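You operate a simulated robot arm through the tools that you are given. There is no shell and no other tool.

The job below is to be done with a simulated robot arm. You get a single attempt, and the scene is never put back.

TASK
Open the lidded crate and stand its yellow cone on the low steel table.
Fine: turn both latches free first and leave them free; leave the lid open.

The check looks at the end state, three seconds after you hand in, the way a careful person would. Anything else that was tipped, shoved, dropped, spilled or broken makes it a failure. A push-on lid holds only when it is set on centred and level and pressed home; a screw cap is set on level and turned clockwise until tight.

THE ROBOT
A 6-joint arm with a four-finger gripper, fixed in place. Base frame: the origin is on the floor under the middle of its stand, x ahead of it, y to its left, z up. Units: mm, degrees, N and s.
It reaches about 1012 mm from its shoulder. Its first joint turns from -166.0 to 166.0 degrees. Payload 3.43 kg.
Tool frame: the origin (TCP) lies between the finger pads and is the grasp point; the fingertips stand 30 mm ahead of it; z points along the fingers, y is the line along which they close. The gripper opens to 120 mm; its body begins 85 mm behind the TCP.
Orientation is that of the tool frame in the base frame, as a unit quaternion [x, y, z, w]. With the fingers straight down and closing along the base's y, the tool's x points along the base's -x, its y along +y and its z along -z.

THE INTERFACE
- The arm moves only by the tool drive_tool. Its argument "moves" is a list of rows, each an object (a shift or turn left out is 0, a gripper value left out holds the last) with "xyz": the shift along the tool's x, y, z in units of 200 mm (1.0 is 200 mm), a list of three; "delta_rot": the turn, a rotation vector about the tool's x, y, z in units of 90 degrees (1.0 is 90 degrees), a list of three; "hand": the finger opening in cm, from 0 to 12. In form: [{"xyz": [x, y, z], "delta_rot": [wx, wy, wz], "hand": hand}, ...]. A call has 1 to 20 rows; each row is the pose to reach, as a shift and turn from the pose commanded when the call began, along the tool's axes at that moment. A call with a number of a shift or a turn outside -1 to 1 is refused whole. Rows are played at 5 a second. More than 50 mm and 8.6 degrees between two rows, or a gripper value outside its range, and nothing of the call is played. A pose out of reach is approached as far as the arm can. The call stops where the force on the tool passes 90 N (or 10 N more than at its start, if that is more) or the arm is blocked; 0.2 s more then pass. The fingers move at their own pace (about 136.2 mm/s each) and stop on an object; they squeeze with about 23 N. The grip force told is the motor's: it shows also when the fingers shut on nothing. Time passes only in rows, and 0.2 s behind the last, so rows that repeat a pose let the fingers close. The reply holds the time, the measured pose of the TCP, the force on the tool along the base axes, the opening and the grip force, in the units named above and with some noise, with the torque about the TCP (base axes, N m) and any sound that the robot's microphone picked up.
- Cameras (640 x 400 px; columns grow to the right, rows downward): "scene" is fixed at [43.1, -648.3, 1393.8]; the picture's right is [1.00, 0.08, 0.00], its down [0.02, -0.24, -0.97] and it looks along [-0.08, 0.97, -0.25] (base axes); focal length 364 px, centre (320, 200). "wrist" rides on the gripper at [72, -17, -120] in the tool frame; the picture's right is [0.23, 0.97, 0.00], its down [-0.81, 0.19, -0.55] and it looks along [-0.54, 0.13, 0.83] (tool axes); focal length 275 px, centre (320, 200). There is no depth. A picture from a camera that has moved, and an enlarged one, comes with that camera's place and axes in the base frame and with its lens. The place of the scene camera against the robot may be out by one fixed shift of up to 18 mm in any direction.
- get_image(camera): a new picture of that camera. It takes no simulated time.
- close_up(camera, box): a new picture of the part [left, top, right, bottom] of that camera's present view, enlarged. It takes no simulated time.
- close_job(): hands the job in; it is judged then, once.

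Places have to be worked out from the pictures, the camera data and where the tool is seen. Open the gripper and draw the arm clear of the work before you hand the job in, unless the task says otherwise.

The tools are called after "Call:" by a JSON object that holds its "api" and its "payload". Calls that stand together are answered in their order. drive_tool: Moves the arm, as the interface text tells. Its arguments: {"type":"object","properties":{"moves":{"type":"array"}},"required":["moves"]} The other tools are called the same way: get_image (camera) takes a picture; close_up (camera, box) takes an enlarged picture of a part of a camera's view; close_job () hands the job in.

At the start:

```text
time_s: 0.0
tcp_pos: [43.7, 361.5, 1428.2]
tcp_rot: [0.001, 1.0, 0.0, -0.001]
force: [-0.6, -0.1, 0.0]
torque: [-0.02, 0.03, 0.02]
opening: 119.9
grasp_force: 0.1
```

scene: 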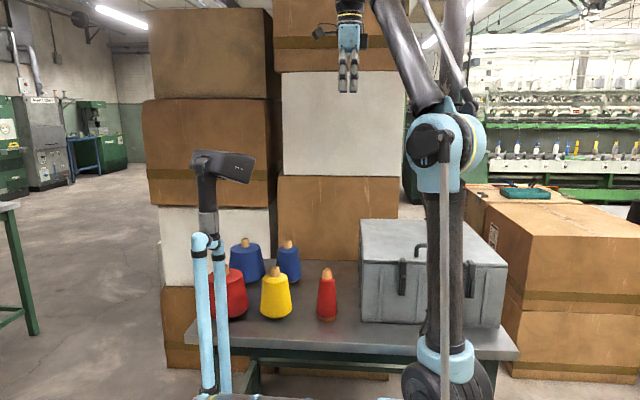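
wrist: 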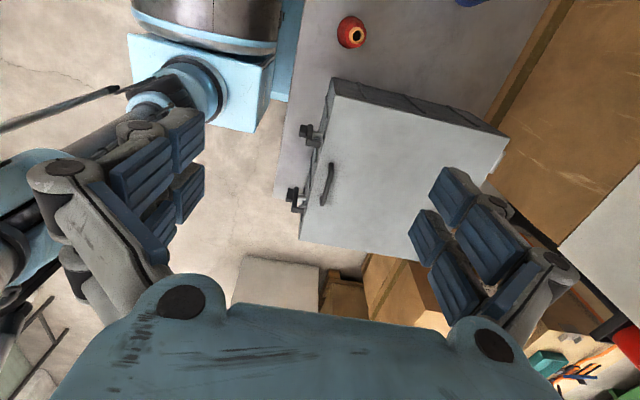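

I start by looking closely at the crate, its latches and the table from both cameras.

Call:
{"api": "close_up", "payload": {"camera": "scene", "box": [340, 200, 520, 340]}}

Call:
{"api": "close_up", "payload": {"camera": "wrist", "box": [260, 60, 520, 260]}}

Call:
{"api": "close_up", "payload": {"camera": "scene", "box": [180, 220, 360, 400]}}

Call:
{"api": "get_image", "payload": {"camera": "scene"}}

```text
2.86 times, centred on (430, 270) of scene
camera zoom: at [43.1, -648.3, 1393.8], right [1.0, 0.08, 0.0], down [0.02, -0.24, -0.97], along [-0.08, 0.97, -0.25], focal length 1040 px, centre (6, 0)
```

zoom: 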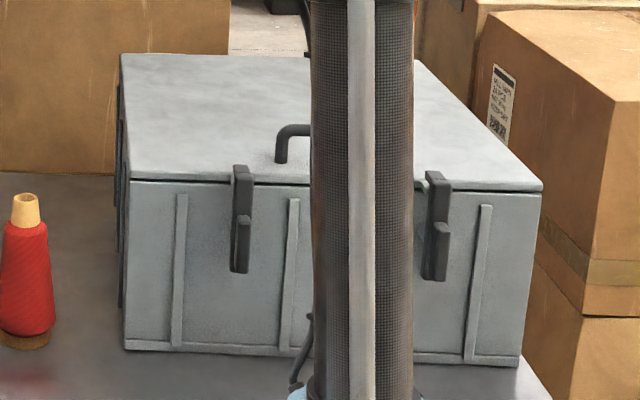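

```text
2.00 times, centred on (390, 160) of wrist
camera zoom: at [-26.6, 346.3, 1549.7], right [-0.23, 0.97, 0.0], down [0.81, 0.19, 0.55], along [0.54, 0.13, -0.83], focal length 551 px, centre (180, 280)
```

zoom: 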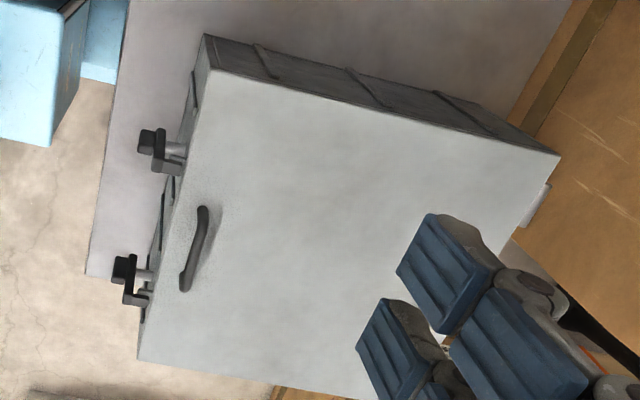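

```text
2.22 times, centred on (270, 310) of scene
camera zoom: at [43.1, -648.3, 1393.8], right [1.0, 0.08, 0.0], down [0.02, -0.24, -0.97], along [-0.08, 0.97, -0.25], focal length 809 px, centre (431, -44)
```

zoom: 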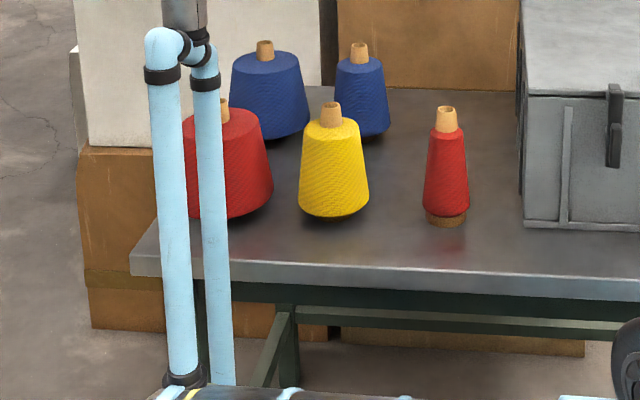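

```text
taken
```

scene: 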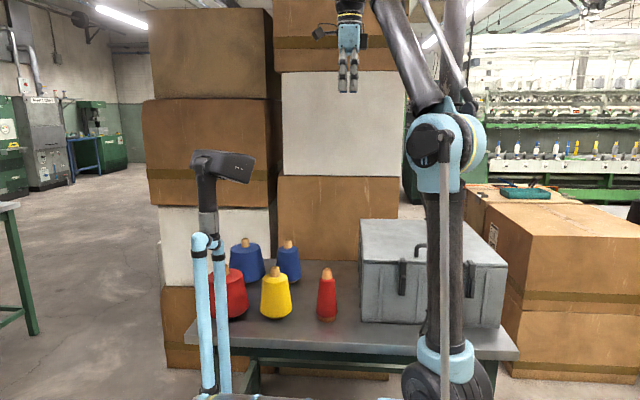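

The crate's lid top appears to be at z≈920, with its front face near y≈413, spanning x≈105–535. I'll turn the tool about its vertical axis so the wrist camera faces the latches, staying high for now.

Call:
{"api": "drive_tool", "payload": {"moves": [{"delta_rot": [0, 0, -0.09]}, {"delta_rot": [0, 0, -0.18]}, {"delta_rot": [0, 0, -0.27]}, {"delta_rot": [0, 0, -0.36]}, {"delta_rot": [0, 0, -0.45]}, {"delta_rot": [0, 0, -0.54]}, {"delta_rot": [0, 0, -0.63]}, {"delta_rot": [0, 0, -0.72]}, {"delta_rot": [0, 0, -0.81]}, {"delta_rot": [0, 0, -0.9]}, {"delta_rot": [0, 0, -1.0]}, {"delta_rot": [0, 0, -1.0]}]}}

Call:
{"api": "get_image", "payload": {"camera": "wrist"}}

Call:
{"api": "get_image", "payload": {"camera": "scene"}}

```text
refused: row 11 steps farther than a row can; nothing moved
```

```text
taken
camera wrist: at [-26.6, 346.3, 1549.7], right [-0.23, 0.97, 0.0], down [0.81, 0.19, 0.55], along [0.54, 0.13, -0.83], focal length 275 px, centre (320, 200)
```

wrist: 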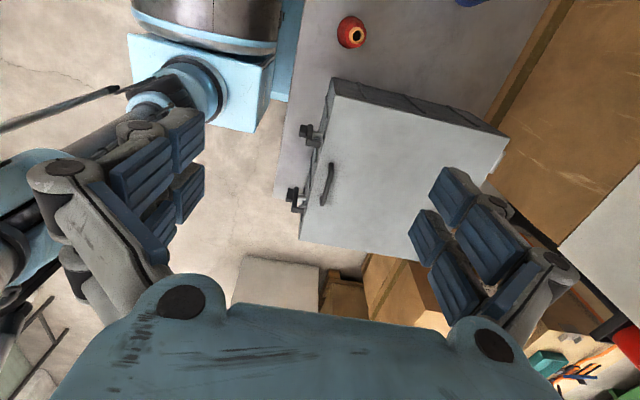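

```text
taken
```

scene: 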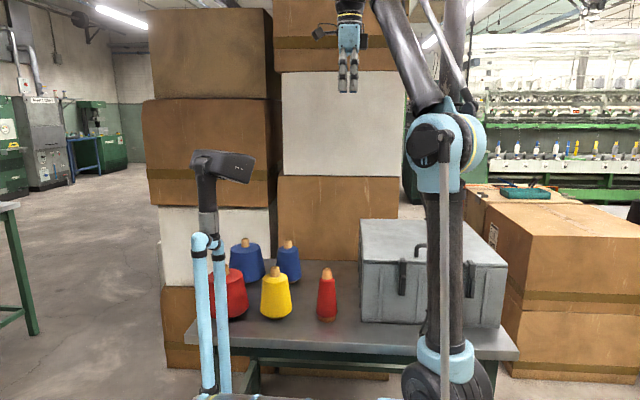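

The last row's step (9°) was over the limit; I repeat with even 8.1° steps.

Call:
{"api": "drive_tool", "payload": {"moves": [{"delta_rot": [0, 0, -0.09]}, {"delta_rot": [0, 0, -0.18]}, {"delta_rot": [0, 0, -0.27]}, {"delta_rot": [0, 0, -0.36]}, {"delta_rot": [0, 0, -0.45]}, {"delta_rot": [0, 0, -0.54]}, {"delta_rot": [0, 0, -0.63]}, {"delta_rot": [0, 0, -0.72]}, {"delta_rot": [0, 0, -0.81]}, {"delta_rot": [0, 0, -0.9]}, {"delta_rot": [0, 0, -0.95]}, {"delta_rot": [0, 0, -1.0]}]}}

Call:
{"api": "get_image", "payload": {"camera": "wrist"}}

Call:
{"api": "get_image", "payload": {"camera": "scene"}}

```text
time_s: 2.6
tcp_pos: [26.9, 361.0, 1428.3]
tcp_rot: [0.708, -0.706, 0.003, -0.004]
force: [0.3, -0.4, -0.2]
torque: [-0.01, 0.0, -0.05]
opening: 120.0
grasp_force: 0.0
```

```text
taken
camera wrist: at [42.8, 291.3, 1550.0], right [-0.97, -0.23, -0.01], down [-0.2, 0.81, 0.55], along [-0.12, 0.54, -0.83], focal length 275 px, centre (320, 200)
```

wrist: 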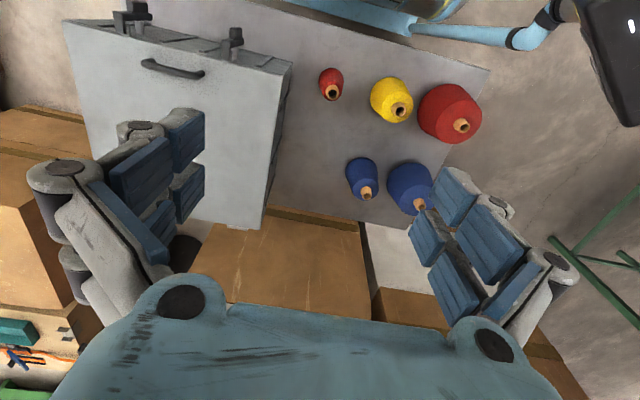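

```text
taken
```

scene: 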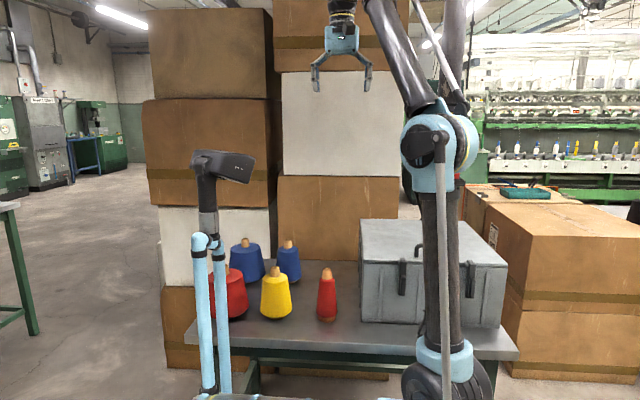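

The table with the cones and the crate is the only steel table in reach. I'll move over toward the crate front and lower, to view the latches from a better angle.

Call:
{"api": "drive_tool", "payload": {"moves": [{"xyz": [0.05, -0.16, 0.1]}, {"xyz": [0.1, -0.33, 0.2]}, {"xyz": [0.15, -0.5, 0.3]}, {"xyz": [0.2, -0.66, 0.4]}, {"xyz": [0.25, -0.83, 0.5]}, {"xyz": [0.3, -1.0, 0.6]}, {"xyz": [0.3, -1.0, 0.6]}]}}

Call:
{"api": "get_image", "payload": {"camera": "wrist"}}

Call:
{"api": "get_image", "payload": {"camera": "scene"}}

```text
time_s: 4.2
tcp_pos: [229.8, 302.5, 1312.6]
tcp_rot: [0.707, -0.707, 0.003, -0.004]
force: [0.2, -0.4, -0.1]
torque: [-0.02, -0.03, 0.0]
opening: 120.3
grasp_force: 0.0
```

```text
taken
camera wrist: at [246.8, 232.7, 1434.1], right [-0.97, -0.23, -0.01], down [-0.2, 0.81, 0.55], along [-0.12, 0.54, -0.83], focal length 275 px, centre (320, 200)
```

wrist: 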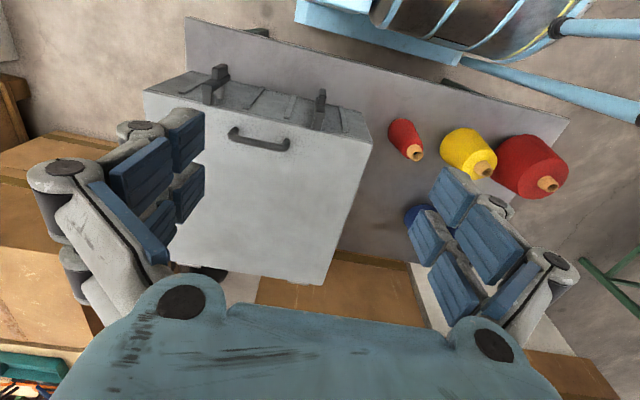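

```text
taken
```

scene: 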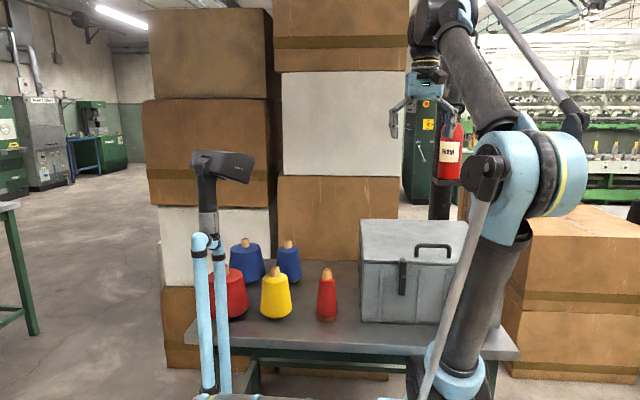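

The handle and latches are now visible. I enlarge the two latches and handle.

Call:
{"api": "close_up", "payload": {"camera": "wrist", "box": [140, 50, 380, 200]}}

Call:
{"api": "close_up", "payload": {"camera": "scene", "box": [350, 210, 480, 330]}}

```text
2.67 times, centred on (260, 125) of wrist
camera zoom: at [246.8, 232.7, 1434.1], right [-0.97, -0.23, -0.01], down [-0.2, 0.81, 0.55], along [-0.12, 0.54, -0.83], focal length 734 px, centre (480, 400)
```

zoom: 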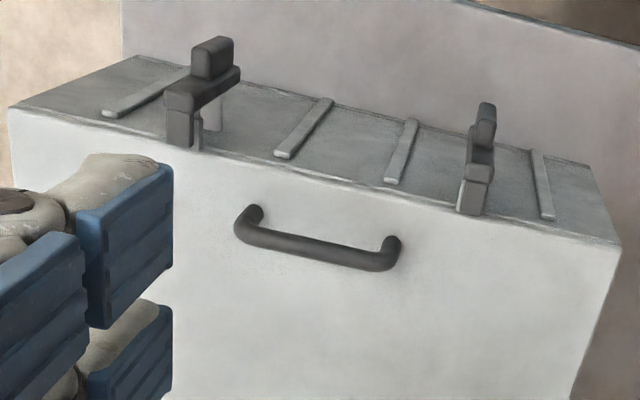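

```text
3.33 times, centred on (415, 270) of scene
camera zoom: at [43.1, -648.3, 1393.8], right [1.0, 0.08, 0.0], down [0.02, -0.24, -0.97], along [-0.08, 0.97, -0.25], focal length 1214 px, centre (3, -33)
```

zoom: 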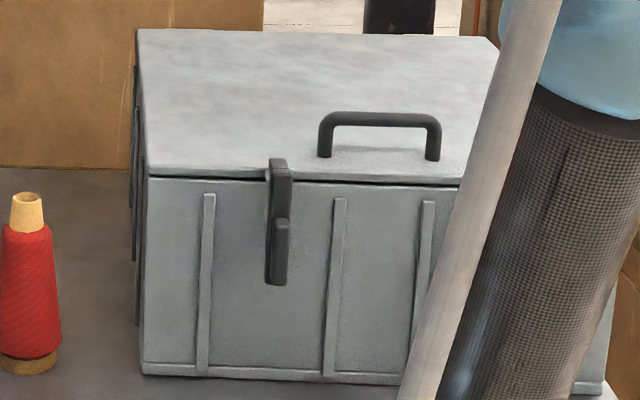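

Each latch looks like a vertical bar on a standoff post, with a claw reaching over the lid edge and a tab on its lower half (left x≈218, right x≈418). I'll lower for a closer look before touching anything.

Call:
{"api": "drive_tool", "payload": {"moves": [{"xyz": [0.0, -0.05, 0.2]}, {"xyz": [0.0, -0.1, 0.4]}, {"xyz": [0.0, -0.15, 0.6]}, {"xyz": [0.0, -0.2, 0.8]}, {"xyz": [0.0, -0.25, 1.0]}, {"xyz": [0.0, -0.25, 1.0]}]}}

Call:
{"api": "get_image", "payload": {"camera": "wrist"}}

Call:
{"api": "get_image", "payload": {"camera": "scene"}}

```text
time_s: 5.6
tcp_pos: [279.6, 300.0, 1109.9]
tcp_rot: [0.708, -0.707, 0.003, -0.004]
force: [0.0, 0.7, 0.4]
torque: [0.01, -0.01, 0.02]
opening: 119.8
grasp_force: 0.0
```

```text
taken
camera wrist: at [296.2, 230.9, 1232.1], right [-0.97, -0.23, -0.01], down [-0.2, 0.81, 0.55], along [-0.12, 0.54, -0.83], focal length 275 px, centre (320, 200)
```

wrist: 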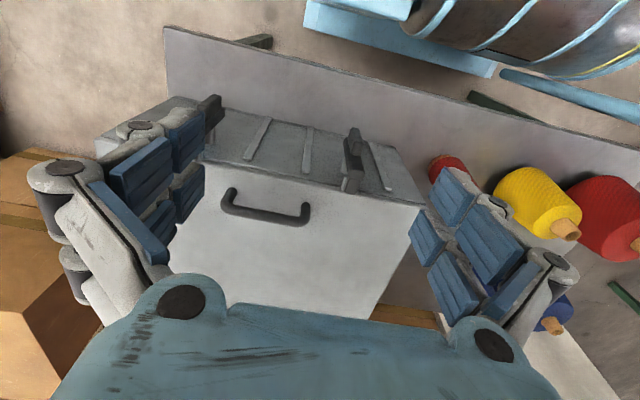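

```text
taken
```

scene: 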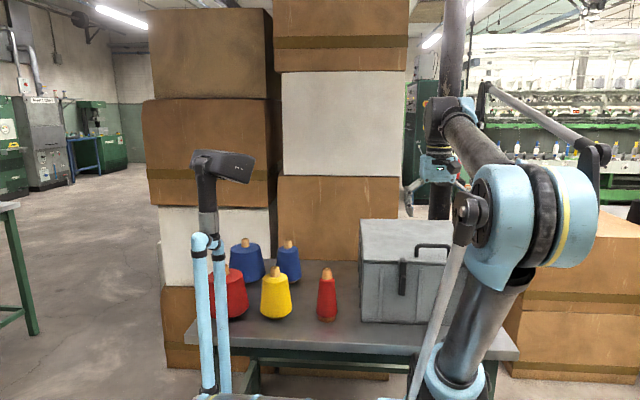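

Arm moves fine here. I enlarge the left latch from this viewpoint.

Call:
{"api": "close_up", "payload": {"camera": "wrist", "box": [290, 110, 430, 210]}}

Call:
{"api": "close_up", "payload": {"camera": "wrist", "box": [150, 80, 330, 240]}}

Call:
{"api": "close_up", "payload": {"camera": "scene", "box": [375, 235, 435, 315]}}

```text
4.00 times, centred on (360, 160) of wrist
camera zoom: at [296.2, 230.9, 1232.1], right [-0.97, -0.23, -0.01], down [-0.2, 0.81, 0.55], along [-0.12, 0.54, -0.83], focal length 1101 px, centre (160, 360)
```

zoom: 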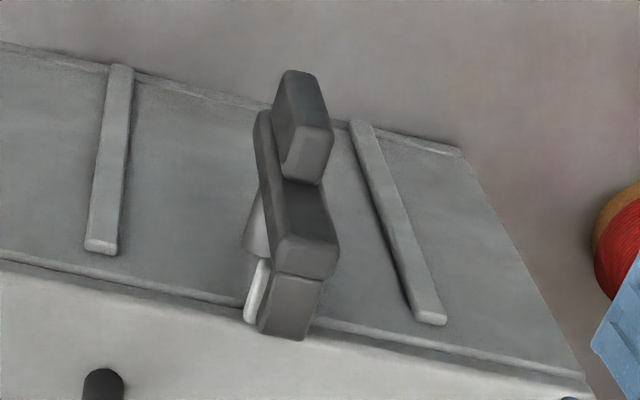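

```text
2.50 times, centred on (240, 160) of wrist
camera zoom: at [296.2, 230.9, 1232.1], right [-0.97, -0.23, -0.01], down [-0.2, 0.81, 0.55], along [-0.12, 0.54, -0.83], focal length 688 px, centre (520, 300)
```

zoom: 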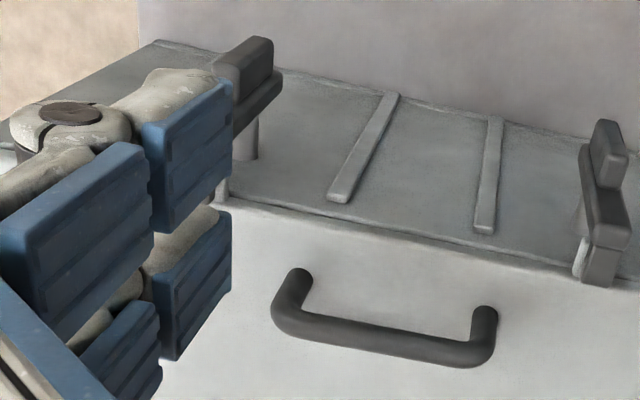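

```text
5.00 times, centred on (405, 275) of scene
camera zoom: at [43.1, -648.3, 1393.8], right [1.0, 0.08, 0.0], down [0.02, -0.24, -0.97], along [-0.08, 0.97, -0.25], focal length 1821 px, centre (-105, -175)
```

zoom: 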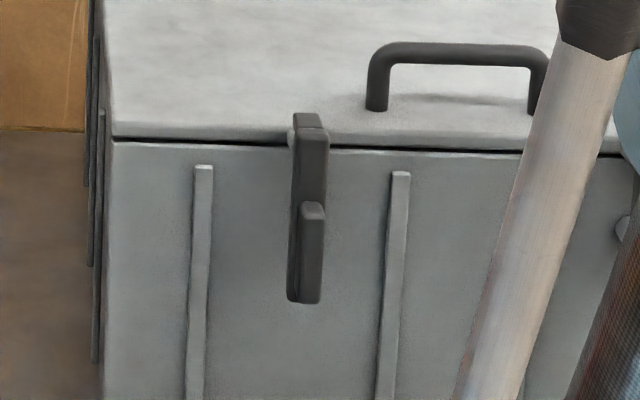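

I zoom further on the left latch to understand the pivot, the claw and the small light piece beside it.

Call:
{"api": "close_up", "payload": {"camera": "wrist", "box": [335, 120, 385, 200]}}

Call:
{"api": "close_up", "payload": {"camera": "scene", "box": [390, 250, 420, 300]}}

```text
5.00 times, centred on (360, 160) of wrist
camera zoom: at [296.2, 230.9, 1232.1], right [-0.97, -0.23, -0.01], down [-0.2, 0.81, 0.55], along [-0.12, 0.54, -0.83], focal length 1376 px, centre (120, 400)
```

zoom: 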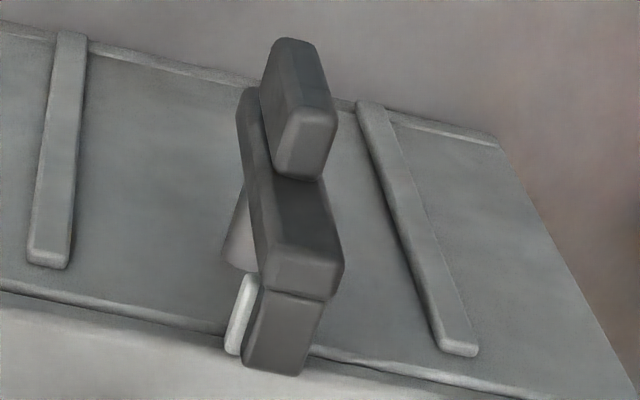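

```text
8.00 times, centred on (405, 275) of scene
camera zoom: at [43.1, -648.3, 1393.8], right [1.0, 0.08, 0.0], down [0.02, -0.24, -0.97], along [-0.08, 0.97, -0.25], focal length 2913 px, centre (-360, -400)
```

zoom: 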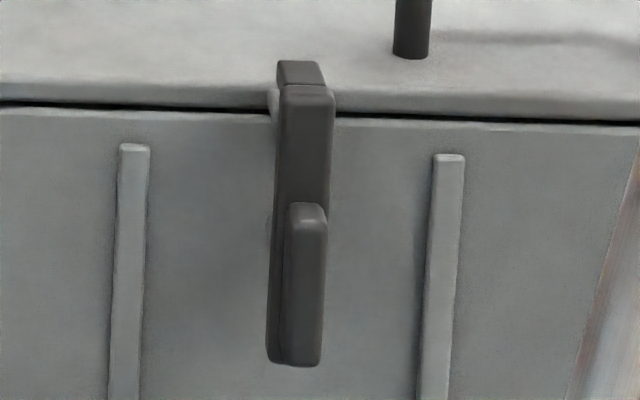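

The latch reads as: pivot post near (217, ·, 865), bar at y≈370–382 reaching from z≈832 to 938, claw at the top hooked over a lid lug. I'll close the fingers to see the shape of the closed fingertips, which I will use as a pusher.

Call:
{"api": "drive_tool", "payload": {"moves": [{"hand": 0}, {"hand": 0}, {"hand": 0}, {"hand": 0}]}}

Call:
{"api": "get_image", "payload": {"camera": "wrist"}}

Call:
{"api": "close_up", "payload": {"camera": "scene", "box": [380, 80, 500, 230]}}

```text
time_s: 6.6
tcp_pos: [279.2, 300.6, 1110.2]
tcp_rot: [-0.707, 0.707, -0.003, 0.004]
force: [0.2, -0.1, -0.8]
torque: [0.02, 0.01, 0.01]
opening: 0.2
grasp_force: 22.7
```

```text
taken
camera wrist: at [296.0, 231.0, 1232.5], right [-0.97, -0.23, -0.01], down [-0.2, 0.81, 0.55], along [-0.12, 0.54, -0.83], focal length 275 px, centre (320, 200)
```

wrist: 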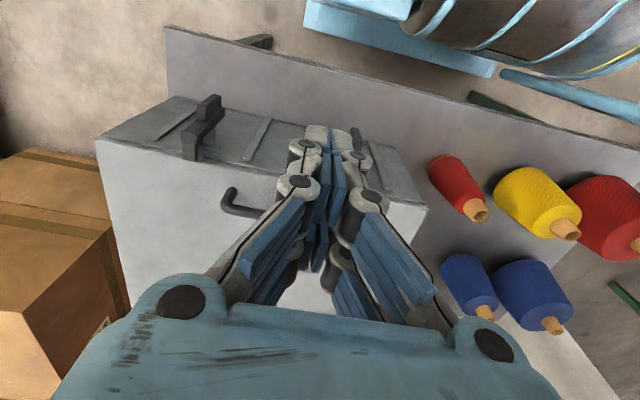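

```text
2.67 times, centred on (440, 155) of scene
camera zoom: at [43.1, -648.3, 1393.8], right [1.0, 0.08, 0.0], down [0.02, -0.24, -0.97], along [-0.08, 0.97, -0.25], focal length 971 px, centre (0, 320)
```

zoom: 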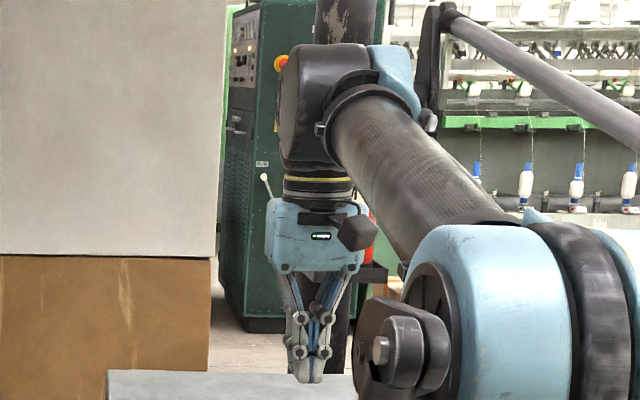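

Closed tips are about 34 mm across and narrow. I'll bring them to the −x side of the left latch, in front of the crate face (y≈358), still above it.

Call:
{"api": "drive_tool", "payload": {"moves": [{"xyz": [-0.057, 0.129, 0.11], "hand": 0}, {"xyz": [-0.115, 0.258, 0.22]}, {"xyz": [-0.172, 0.387, 0.33]}, {"xyz": [-0.23, 0.516, 0.44]}, {"xyz": [-0.287, 0.645, 0.55]}, {"xyz": [-0.287, 0.645, 0.55]}]}}

Call:
{"api": "get_image", "payload": {"camera": "wrist"}}

Call:
{"api": "get_image", "payload": {"camera": "scene"}}

```text
time_s: 8.0
tcp_pos: [151.0, 358.2, 999.2]
tcp_rot: [-0.707, 0.707, -0.004, 0.005]
force: [0.5, -0.8, -0.7]
torque: [0.02, -0.03, 0.0]
opening: 0.0
grasp_force: 23.0
```

```text
taken
camera wrist: at [168.5, 289.2, 1120.9], right [-0.97, -0.23, -0.01], down [-0.2, 0.81, 0.55], along [-0.12, 0.54, -0.83], focal length 275 px, centre (320, 200)
```

wrist: 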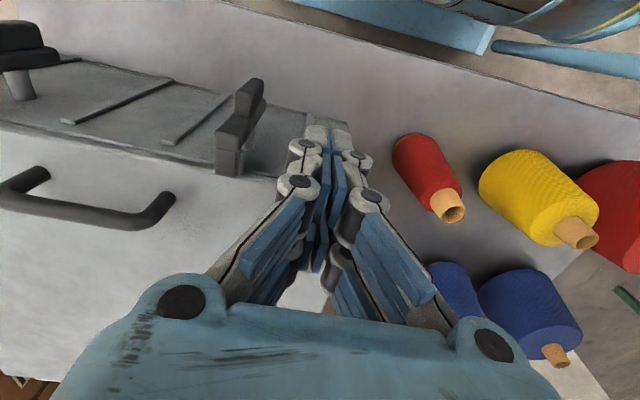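

```text
taken
```

scene: 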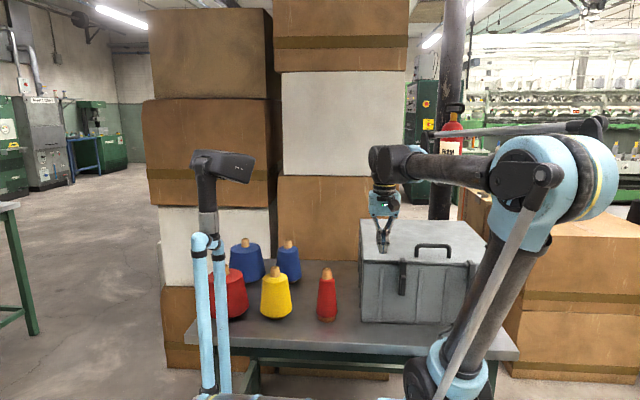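

The tool is beside the left latch and clear of it. I lower so the tips come to z≈893, level with the upper half of the latch bar.

Call:
{"api": "drive_tool", "payload": {"moves": [{"xyz": [0, 0, 0.13]}, {"xyz": [0, 0, 0.26]}, {"xyz": [0, 0, 0.38]}, {"xyz": [0, 0, 0.38]}]}}

Call:
{"api": "get_image", "payload": {"camera": "wrist"}}

Call:
{"api": "close_up", "payload": {"camera": "scene", "box": [350, 200, 490, 330]}}

```text
time_s: 9.0
tcp_pos: [154.3, 359.4, 922.7]
tcp_rot: [0.708, -0.706, 0.003, -0.004]
force: [-0.5, 0.2, 0.6]
torque: [-0.02, -0.02, 0.01]
opening: 0.0
grasp_force: 23.1
```

```text
taken
camera wrist: at [170.1, 288.5, 1044.4], right [-0.97, -0.23, -0.01], down [-0.2, 0.81, 0.55], along [-0.12, 0.54, -0.83], focal length 275 px, centre (320, 200)
```

wrist: 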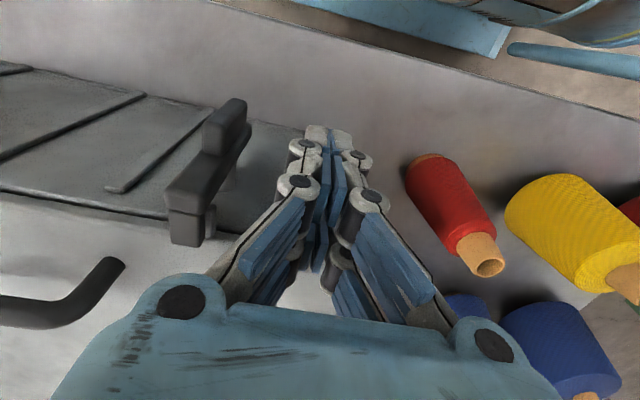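

```text
3.08 times, centred on (420, 265) of scene
camera zoom: at [43.1, -648.3, 1393.8], right [1.0, 0.08, 0.0], down [0.02, -0.24, -0.97], along [-0.08, 0.97, -0.25], focal length 1120 px, centre (12, 0)
```

zoom: 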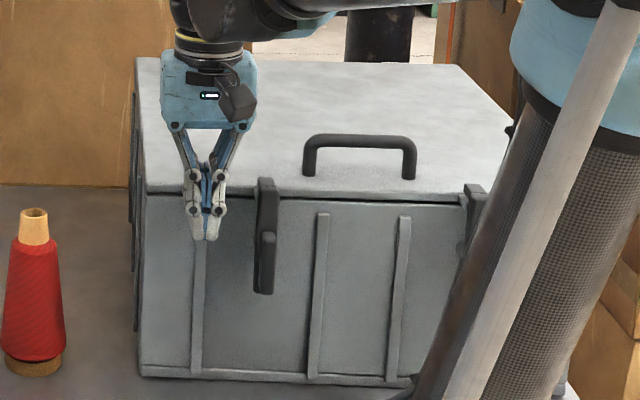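

Tips are at z≈893, about 30 mm left of the bar by the picture. I push gently toward +x in small steps and watch the force.

Call:
{"api": "drive_tool", "payload": {"moves": [{"xyz": [0, -0.04, 0]}, {"xyz": [0, -0.08, 0]}, {"xyz": [0, -0.12, 0]}, {"xyz": [0, -0.16, 0]}, {"xyz": [0, -0.18, 0]}]}}

Call:
{"api": "close_up", "payload": {"camera": "scene", "box": [350, 200, 490, 330]}}

```text
time_s: 10.2
tcp_pos: [188.3, 359.6, 924.0]
tcp_rot: [-0.707, 0.707, -0.003, 0.004]
force: [0.1, 0.2, 0.2]
torque: [0.02, -0.02, 0.0]
opening: 0.1
grasp_force: 23.1
```

```text
3.08 times, centred on (420, 265) of scene
camera zoom: at [43.1, -648.3, 1393.8], right [1.0, 0.08, 0.0], down [0.02, -0.24, -0.97], along [-0.08, 0.97, -0.25], focal length 1120 px, centre (12, 0)
```

zoom: 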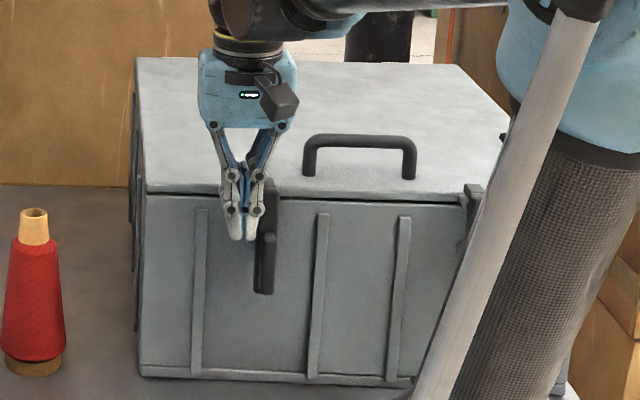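

Fingers are just about touching the bar. I continue pushing +x in 4–5 mm steps.

Call:
{"api": "drive_tool", "payload": {"moves": [{"xyz": [0, -0.025, 0]}, {"xyz": [0, -0.05, 0]}, {"xyz": [0, -0.075, 0]}, {"xyz": [0, -0.1, 0]}]}}

Call:
{"api": "close_up", "payload": {"camera": "scene", "box": [350, 200, 490, 330]}}

Call:
{"api": "get_image", "payload": {"camera": "wrist"}}

```text
time_s: 11.3
tcp_pos: [191.7, 358.7, 925.7]
tcp_rot: [0.713, -0.701, -0.007, 0.007]
force: [-174.2, 0.1, 2.0]
torque: [-0.02, -0.48, 2.61]
opening: 0.0
grasp_force: 23.4
stopped in row 4: the force on the tool passed its limit at 142 N (the readings are from after the stop); the commanded pose is now the measured one
```

```text
3.08 times, centred on (420, 265) of scene
camera zoom: at [43.1, -648.3, 1393.8], right [1.0, 0.08, 0.0], down [0.02, -0.24, -0.97], along [-0.08, 0.97, -0.25], focal length 1120 px, centre (12, 0)
```

zoom: 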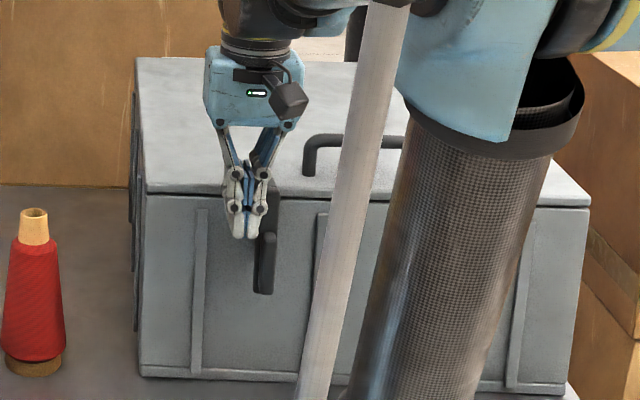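

```text
taken
camera wrist: at [212.9, 289.7, 1047.0], right [-0.97, -0.25, 0.02], down [-0.2, 0.81, 0.56], along [-0.15, 0.54, -0.83], focal length 275 px, centre (320, 200)
```

wrist: 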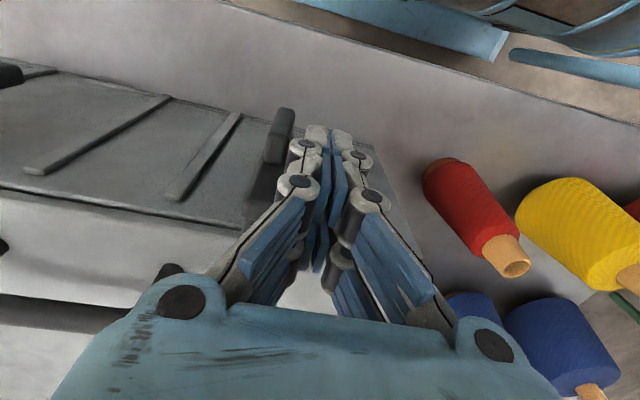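

The bar refuses to turn toward +x (174 N at z≈928, and nothing moved), so the stop is on that side. I back off immediately and will push the other way, from the +x side.

Call:
{"api": "drive_tool", "payload": {"moves": [{"xyz": [0, 0.02, 0]}, {"xyz": [0, 0.06, 0]}, {"xyz": [0, 0.12, 0]}, {"xyz": [0, 0.18, 0]}, {"xyz": [0, 0.18, 0]}]}}

Call:
{"api": "get_image", "payload": {"camera": "scene"}}

Call:
{"api": "get_image", "payload": {"camera": "wrist"}}

```text
time_s: 12.5
tcp_pos: [171.2, 358.8, 924.2]
tcp_rot: [0.709, -0.705, -0.003, 0.002]
force: [-0.3, 0.6, 0.4]
torque: [0.02, -0.02, 0.02]
opening: 0.2
grasp_force: 23.0
```

```text
taken
```

scene: 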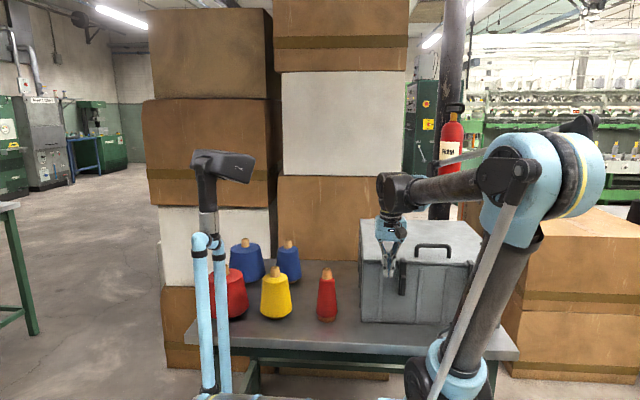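

```text
taken
camera wrist: at [190.2, 289.3, 1046.0], right [-0.97, -0.24, 0.01], down [-0.19, 0.81, 0.55], along [-0.14, 0.54, -0.83], focal length 275 px, centre (320, 200)
```

wrist: 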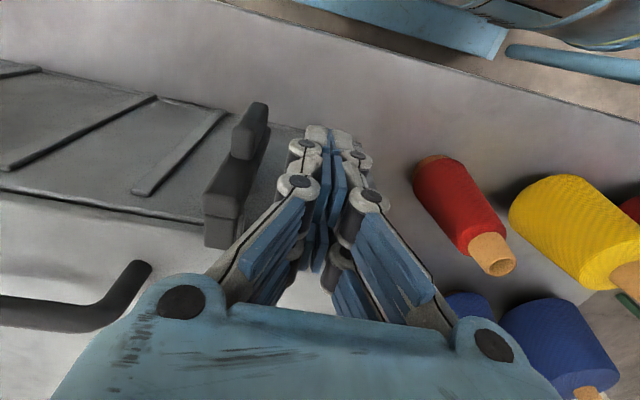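

Released cleanly. Now I rise above the latch, cross over to its +x side, and look.

Call:
{"api": "drive_tool", "payload": {"moves": [{"xyz": [0, 0, -0.2]}, {"xyz": [0, 0, -0.4]}, {"xyz": [0, -0.2, -0.4]}, {"xyz": [0, -0.4, -0.4]}, {"xyz": [0, -0.56, -0.4]}, {"xyz": [0, -0.56, -0.4]}]}}

Call:
{"api": "get_image", "payload": {"camera": "scene"}}

Call:
{"api": "get_image", "payload": {"camera": "wrist"}}

```text
time_s: 13.9
tcp_pos: [282.7, 357.4, 1004.4]
tcp_rot: [0.71, -0.704, -0.004, 0.003]
force: [-0.5, 0.2, 0.3]
torque: [-0.03, 0.02, 0.02]
opening: 0.0
grasp_force: 23.1
```

```text
taken
```

scene: 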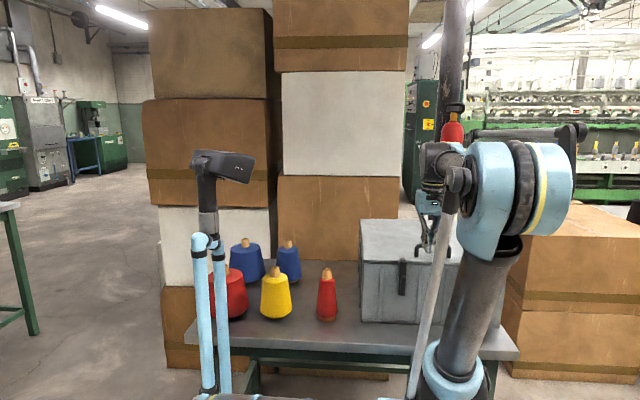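

```text
taken
camera wrist: at [301.6, 287.0, 1126.8], right [-0.97, -0.24, 0.01], down [-0.19, 0.81, 0.56], along [-0.14, 0.54, -0.83], focal length 275 px, centre (320, 200)
```

wrist: 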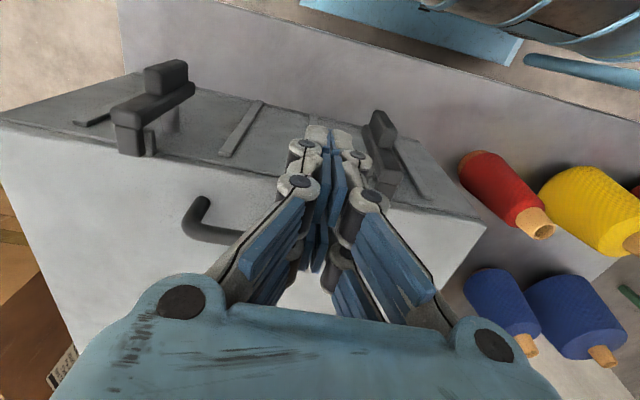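

From here the right latch is well exposed; I enlarge it to see its stop and post before pushing.

Call:
{"api": "close_up", "payload": {"camera": "wrist", "box": [90, 45, 230, 175]}}

Call:
{"api": "close_up", "payload": {"camera": "wrist", "box": [340, 90, 460, 220]}}

```text
3.08 times, centred on (160, 110) of wrist
camera zoom: at [301.6, 287.0, 1126.8], right [-0.97, -0.24, 0.01], down [-0.19, 0.81, 0.56], along [-0.14, 0.54, -0.83], focal length 847 px, centre (812, 477)
```

zoom: 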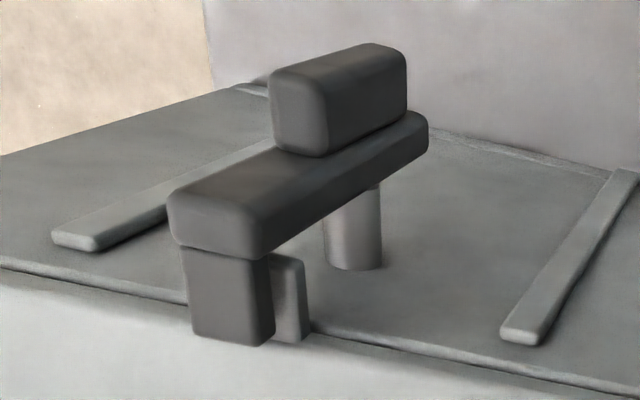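

```text
3.08 times, centred on (400, 155) of wrist
camera zoom: at [301.6, 287.0, 1126.8], right [-0.97, -0.24, 0.01], down [-0.19, 0.81, 0.56], along [-0.14, 0.54, -0.83], focal length 847 px, centre (74, 338)
```

zoom: 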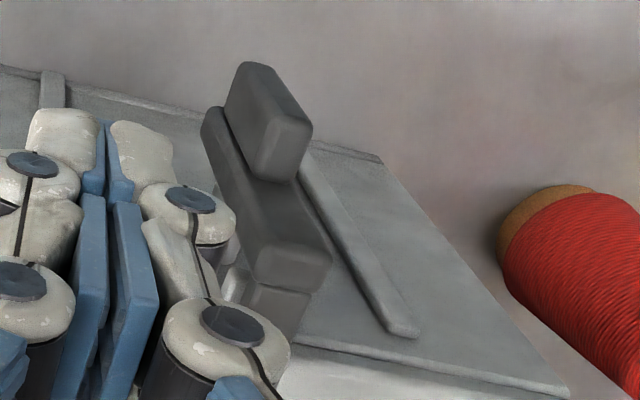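

The latch's pivot post is at z≈860 with the claw above; the lug under the claw is centred, so there's just a one-way stop. I descend on the +x side of the left latch.

Call:
{"api": "drive_tool", "payload": {"moves": [{"xyz": [0, 0, 0.13]}, {"xyz": [0, 0, 0.26]}, {"xyz": [0, 0, 0.4]}, {"xyz": [0, 0.05, 0.4]}, {"xyz": [0, 0.1, 0.4]}, {"xyz": [0, 0.14, 0.4]}, {"xyz": [0, 0.14, 0.4]}]}}

Call:
{"api": "close_up", "payload": {"camera": "scene", "box": [350, 200, 490, 330]}}

Call:
{"api": "get_image", "payload": {"camera": "wrist"}}

```text
time_s: 15.5
tcp_pos: [255.2, 358.5, 924.6]
tcp_rot: [0.71, -0.704, -0.003, 0.003]
force: [0.3, -1.0, 0.0]
torque: [0.02, -0.03, 0.02]
opening: 0.0
grasp_force: 23.0
```

```text
3.08 times, centred on (420, 265) of scene
camera zoom: at [43.1, -648.3, 1393.8], right [1.0, 0.08, 0.0], down [0.02, -0.24, -0.97], along [-0.08, 0.97, -0.25], focal length 1120 px, centre (12, 0)
```

zoom: 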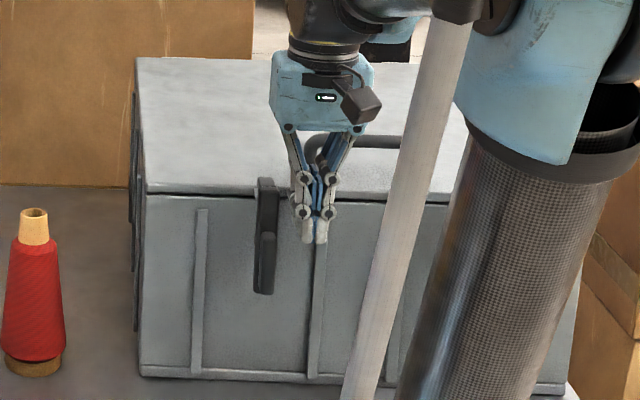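

```text
taken
camera wrist: at [274.2, 288.8, 1044.8], right [-0.97, -0.24, 0.01], down [-0.19, 0.81, 0.55], along [-0.14, 0.54, -0.83], focal length 275 px, centre (320, 200)
```

wrist: 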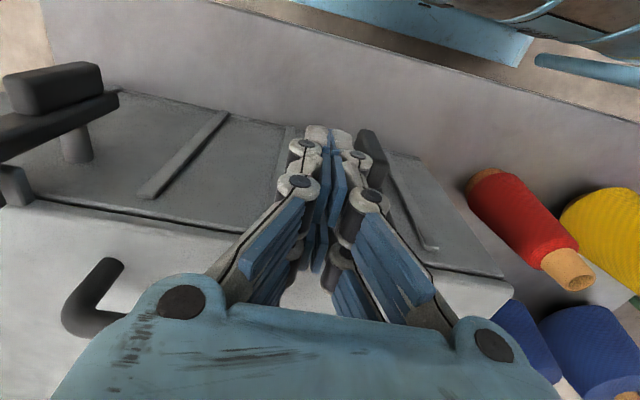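

Contact is ~10 mm away. Push toward −x in small steps and read the force.

Call:
{"api": "drive_tool", "payload": {"moves": [{"xyz": [0, 0.025, 0]}, {"xyz": [0, 0.05, 0]}, {"xyz": [0, 0.07, 0]}, {"xyz": [0, 0.085, 0]}]}}

Call:
{"api": "close_up", "payload": {"camera": "scene", "box": [350, 200, 490, 330]}}

```text
time_s: 16.5
tcp_pos: [238.8, 359.7, 923.4]
tcp_rot: [0.71, -0.704, -0.003, 0.003]
force: [-0.1, 0.6, 0.2]
torque: [-0.01, 0.0, 0.0]
opening: 0.2
grasp_force: 22.6
```

```text
3.08 times, centred on (420, 265) of scene
camera zoom: at [43.1, -648.3, 1393.8], right [1.0, 0.08, 0.0], down [0.02, -0.24, -0.97], along [-0.08, 0.97, -0.25], focal length 1120 px, centre (12, 0)
```

zoom: 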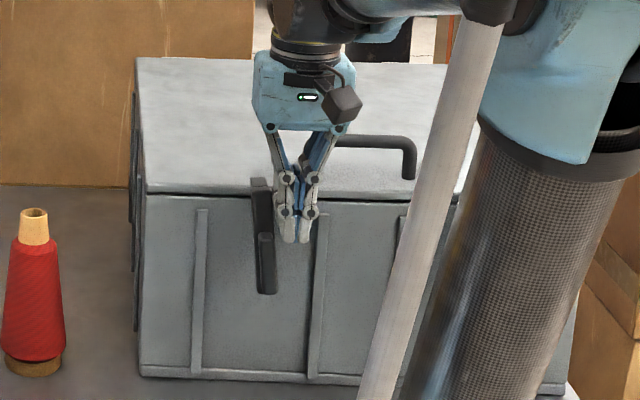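

It turns freely toward −x (top of the bar has begun tilting left with near-zero force). I continue the sweep in −x.

Call:
{"api": "drive_tool", "payload": {"moves": [{"xyz": [0, 0.04, 0]}, {"xyz": [0, 0.08, 0]}, {"xyz": [0, 0.12, 0]}, {"xyz": [0, 0.16, 0.01]}, {"xyz": [0, 0.2, 0.02]}, {"xyz": [0, 0.2, 0.02]}]}}

Call:
{"api": "close_up", "payload": {"camera": "scene", "box": [350, 200, 490, 330]}}

```text
time_s: 17.9
tcp_pos: [197.7, 358.9, 918.6]
tcp_rot: [0.709, -0.705, -0.003, 0.003]
force: [-1.3, 0.8, 0.7]
torque: [-0.02, 0.02, -0.03]
opening: 0.1
grasp_force: 23.0
```

```text
3.08 times, centred on (420, 265) of scene
camera zoom: at [43.1, -648.3, 1393.8], right [1.0, 0.08, 0.0], down [0.02, -0.24, -0.97], along [-0.08, 0.97, -0.25], focal length 1120 px, centre (12, 0)
```

zoom: 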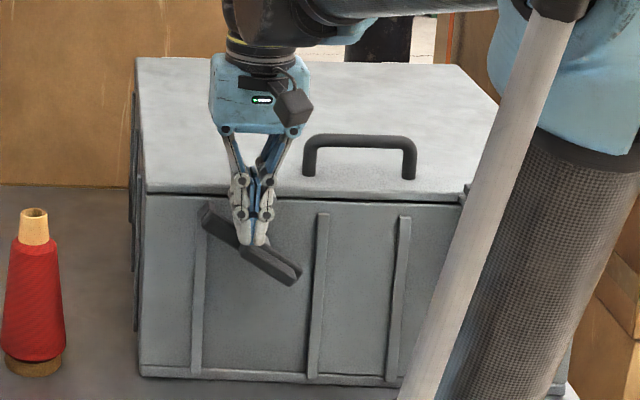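

The left latch has turned ~50°. I keep pressing down and left to bring it near horizontal.

Call:
{"api": "drive_tool", "payload": {"moves": [{"xyz": [0, 0.03, 0.02]}, {"xyz": [0, 0.05, 0.045]}, {"xyz": [0, 0.07, 0.07]}, {"xyz": [0, 0.08, 0.09]}, {"xyz": [0, 0.08, 0.09]}]}}

Call:
{"api": "close_up", "payload": {"camera": "scene", "box": [350, 200, 490, 330]}}

```text
time_s: 19.1
tcp_pos: [181.5, 360.3, 901.6]
tcp_rot: [0.71, -0.705, -0.003, 0.003]
force: [-0.1, -0.2, 0.1]
torque: [-0.02, 0.0, -0.01]
opening: 0.0
grasp_force: 22.7
```

```text
3.08 times, centred on (420, 265) of scene
camera zoom: at [43.1, -648.3, 1393.8], right [1.0, 0.08, 0.0], down [0.02, -0.24, -0.97], along [-0.08, 0.97, -0.25], focal length 1120 px, centre (12, 0)
```

zoom: 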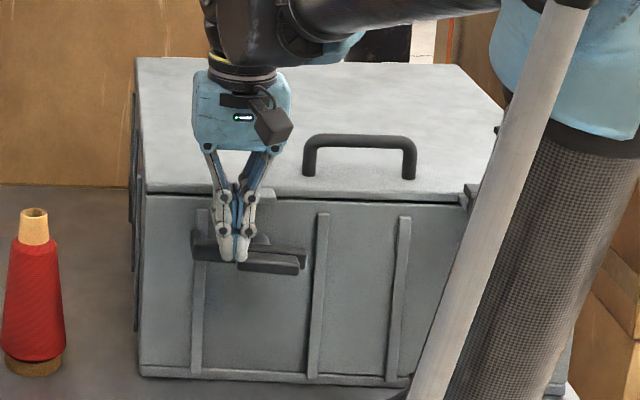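

The left bar is at ~84°. I nudge it a few mm further down for a full quarter turn.

Call:
{"api": "drive_tool", "payload": {"moves": [{"xyz": [0, 0.01, 0.01]}, {"xyz": [0, 0.02, 0.02]}, {"xyz": [0, 0.03, 0.025]}, {"xyz": [0, 0.03, 0.025]}]}}

Call:
{"api": "close_up", "payload": {"camera": "scene", "box": [370, 230, 450, 310]}}

```text
time_s: 20.1
tcp_pos: [177.5, 359.2, 898.4]
tcp_rot: [0.71, -0.704, -0.003, 0.002]
force: [26.7, 7.1, 61.3]
torque: [1.12, -0.91, -0.38]
opening: 6.1
grasp_force: 33.5
```

```text
5.00 times, centred on (410, 270) of scene
camera zoom: at [43.1, -648.3, 1393.8], right [1.0, 0.08, 0.0], down [0.02, -0.24, -0.97], along [-0.08, 0.97, -0.25], focal length 1821 px, centre (-130, -150)
```

zoom: 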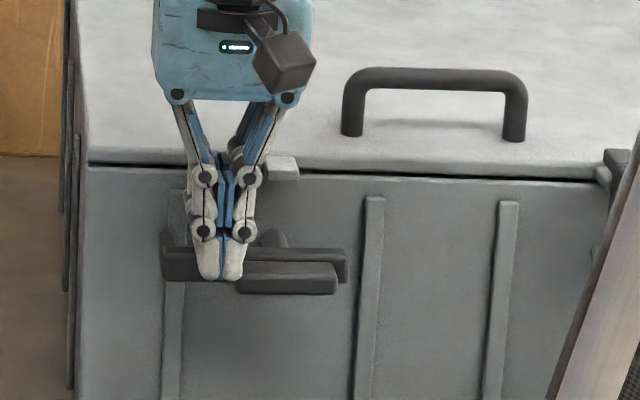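

The latch has reached its stop at ~90° (61 N up), so the left one is fully free. I lift off and go to the right latch's −x side.

Call:
{"api": "drive_tool", "payload": {"moves": [{"xyz": [0, 0, -0.1], "hand": 0}, {"xyz": [0, 0, -0.3]}, {"xyz": [0, 0, -0.5]}, {"xyz": [0, -0.2, -0.5]}, {"xyz": [0, -0.4, -0.5]}, {"xyz": [0, -0.6, -0.5]}, {"xyz": [0, -0.8, -0.5]}, {"xyz": [0, -0.9, -0.5]}, {"xyz": [0, -0.9, -0.5]}]}}

Call:
{"api": "get_image", "payload": {"camera": "scene"}}

Call:
{"api": "get_image", "payload": {"camera": "wrist"}}

```text
time_s: 22.1
tcp_pos: [359.4, 360.4, 994.3]
tcp_rot: [0.709, -0.705, -0.003, 0.003]
force: [0.4, 0.1, 0.3]
torque: [-0.02, -0.05, 0.0]
opening: 0.1
grasp_force: 33.5
```

```text
taken
```

scene: 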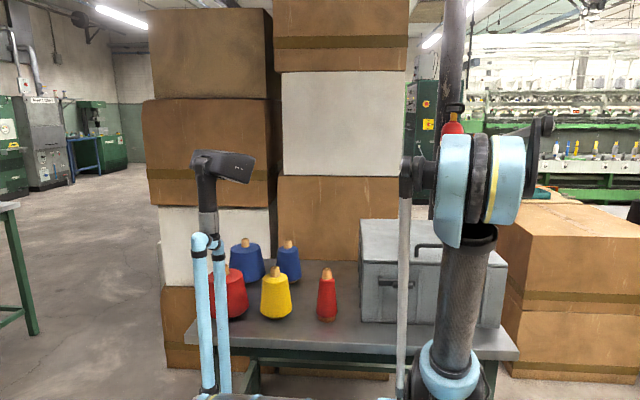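

```text
taken
camera wrist: at [378.7, 290.6, 1115.6], right [-0.97, -0.24, 0.01], down [-0.19, 0.81, 0.56], along [-0.14, 0.54, -0.83], focal length 275 px, centre (320, 200)
```

wrist: 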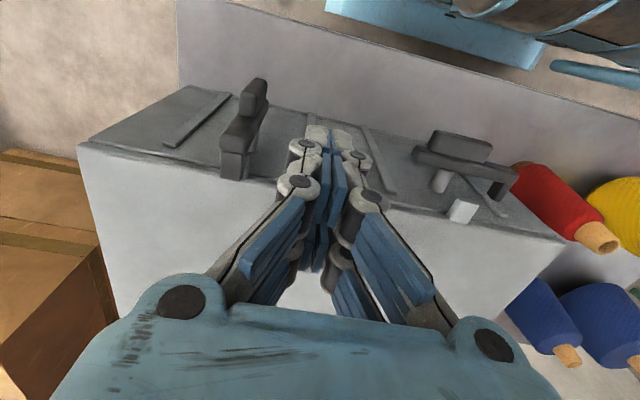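

Left latch is horizontal and its lug exposed. I descend on the −x side of the right latch.

Call:
{"api": "drive_tool", "payload": {"moves": [{"xyz": [0, 0, 0.12]}, {"xyz": [0, 0, 0.24]}, {"xyz": [0, 0, 0.355]}, {"xyz": [0, -0.05, 0.355]}, {"xyz": [0, -0.09, 0.355]}, {"xyz": [0, -0.09, 0.355]}]}}

Call:
{"api": "get_image", "payload": {"camera": "wrist"}}

```text
time_s: 23.5
tcp_pos: [375.0, 360.3, 922.7]
tcp_rot: [0.709, -0.705, -0.003, 0.002]
force: [0.2, -0.1, -0.5]
torque: [0.0, 0.03, 0.02]
opening: 0.0
grasp_force: 33.5
```

```text
taken
camera wrist: at [393.9, 290.4, 1044.9], right [-0.97, -0.24, 0.01], down [-0.19, 0.81, 0.55], along [-0.14, 0.54, -0.83], focal length 275 px, centre (320, 200)
```

wrist: 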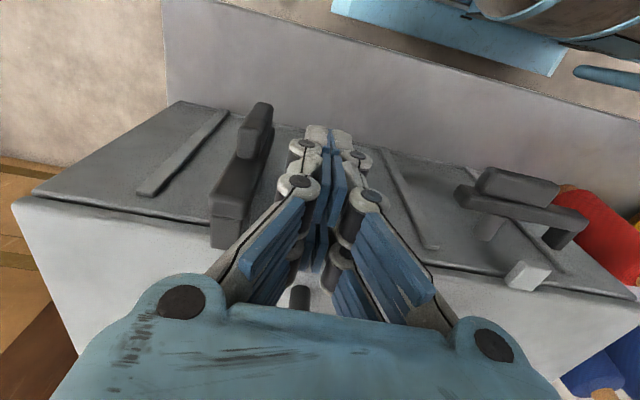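

Contact should be ~10 mm away. I probe +x in tiny steps, with at most ~5 mm overshoot to keep force low.

Call:
{"api": "drive_tool", "payload": {"moves": [{"xyz": [0, -0.03, 0]}, {"xyz": [0, -0.05, 0]}, {"xyz": [0, -0.065, 0]}, {"xyz": [0, -0.075, 0]}, {"xyz": [0, -0.075, 0]}]}}

Call:
{"api": "get_image", "payload": {"camera": "wrist"}}

```text
time_s: 24.7
tcp_pos: [389.4, 361.5, 923.5]
tcp_rot: [0.71, -0.704, -0.003, 0.003]
force: [0.3, -0.8, -0.7]
torque: [0.05, -0.01, -0.01]
opening: 0.0
grasp_force: 33.1
```

```text
taken
camera wrist: at [409.4, 290.5, 1045.1], right [-0.97, -0.24, 0.01], down [-0.19, 0.81, 0.55], along [-0.14, 0.54, -0.83], focal length 275 px, centre (320, 200)
```

wrist: 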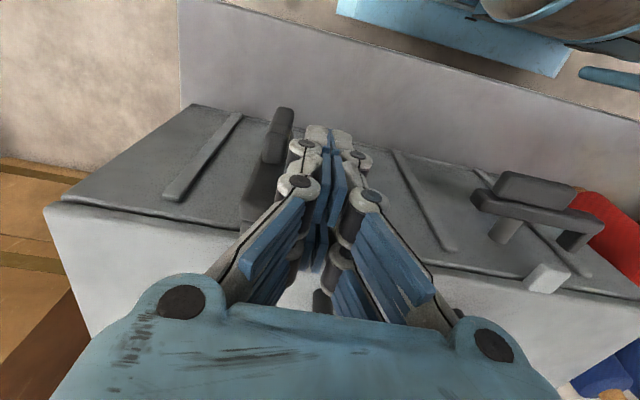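

No force yet; continue a few more small steps.

Call:
{"api": "drive_tool", "payload": {"moves": [{"xyz": [0, -0.015, 0]}, {"xyz": [0, -0.03, 0]}, {"xyz": [0, -0.04, 0]}, {"xyz": [0, -0.04, 0]}]}}

Call:
{"api": "get_image", "payload": {"camera": "wrist"}}

```text
time_s: 25.7
tcp_pos: [397.7, 360.5, 922.9]
tcp_rot: [0.709, -0.705, -0.002, 0.003]
force: [0.3, 0.4, 0.3]
torque: [0.0, 0.02, 0.03]
opening: 0.0
grasp_force: 34.3
```

```text
taken
camera wrist: at [417.2, 291.0, 1044.8], right [-0.97, -0.24, 0.01], down [-0.19, 0.81, 0.55], along [-0.14, 0.54, -0.83], focal length 275 px, centre (320, 200)
```

wrist: 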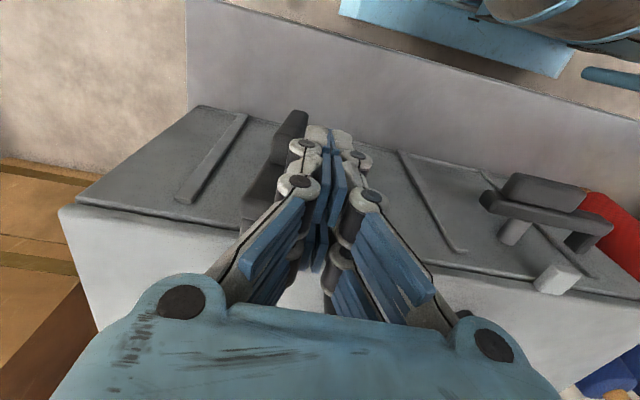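

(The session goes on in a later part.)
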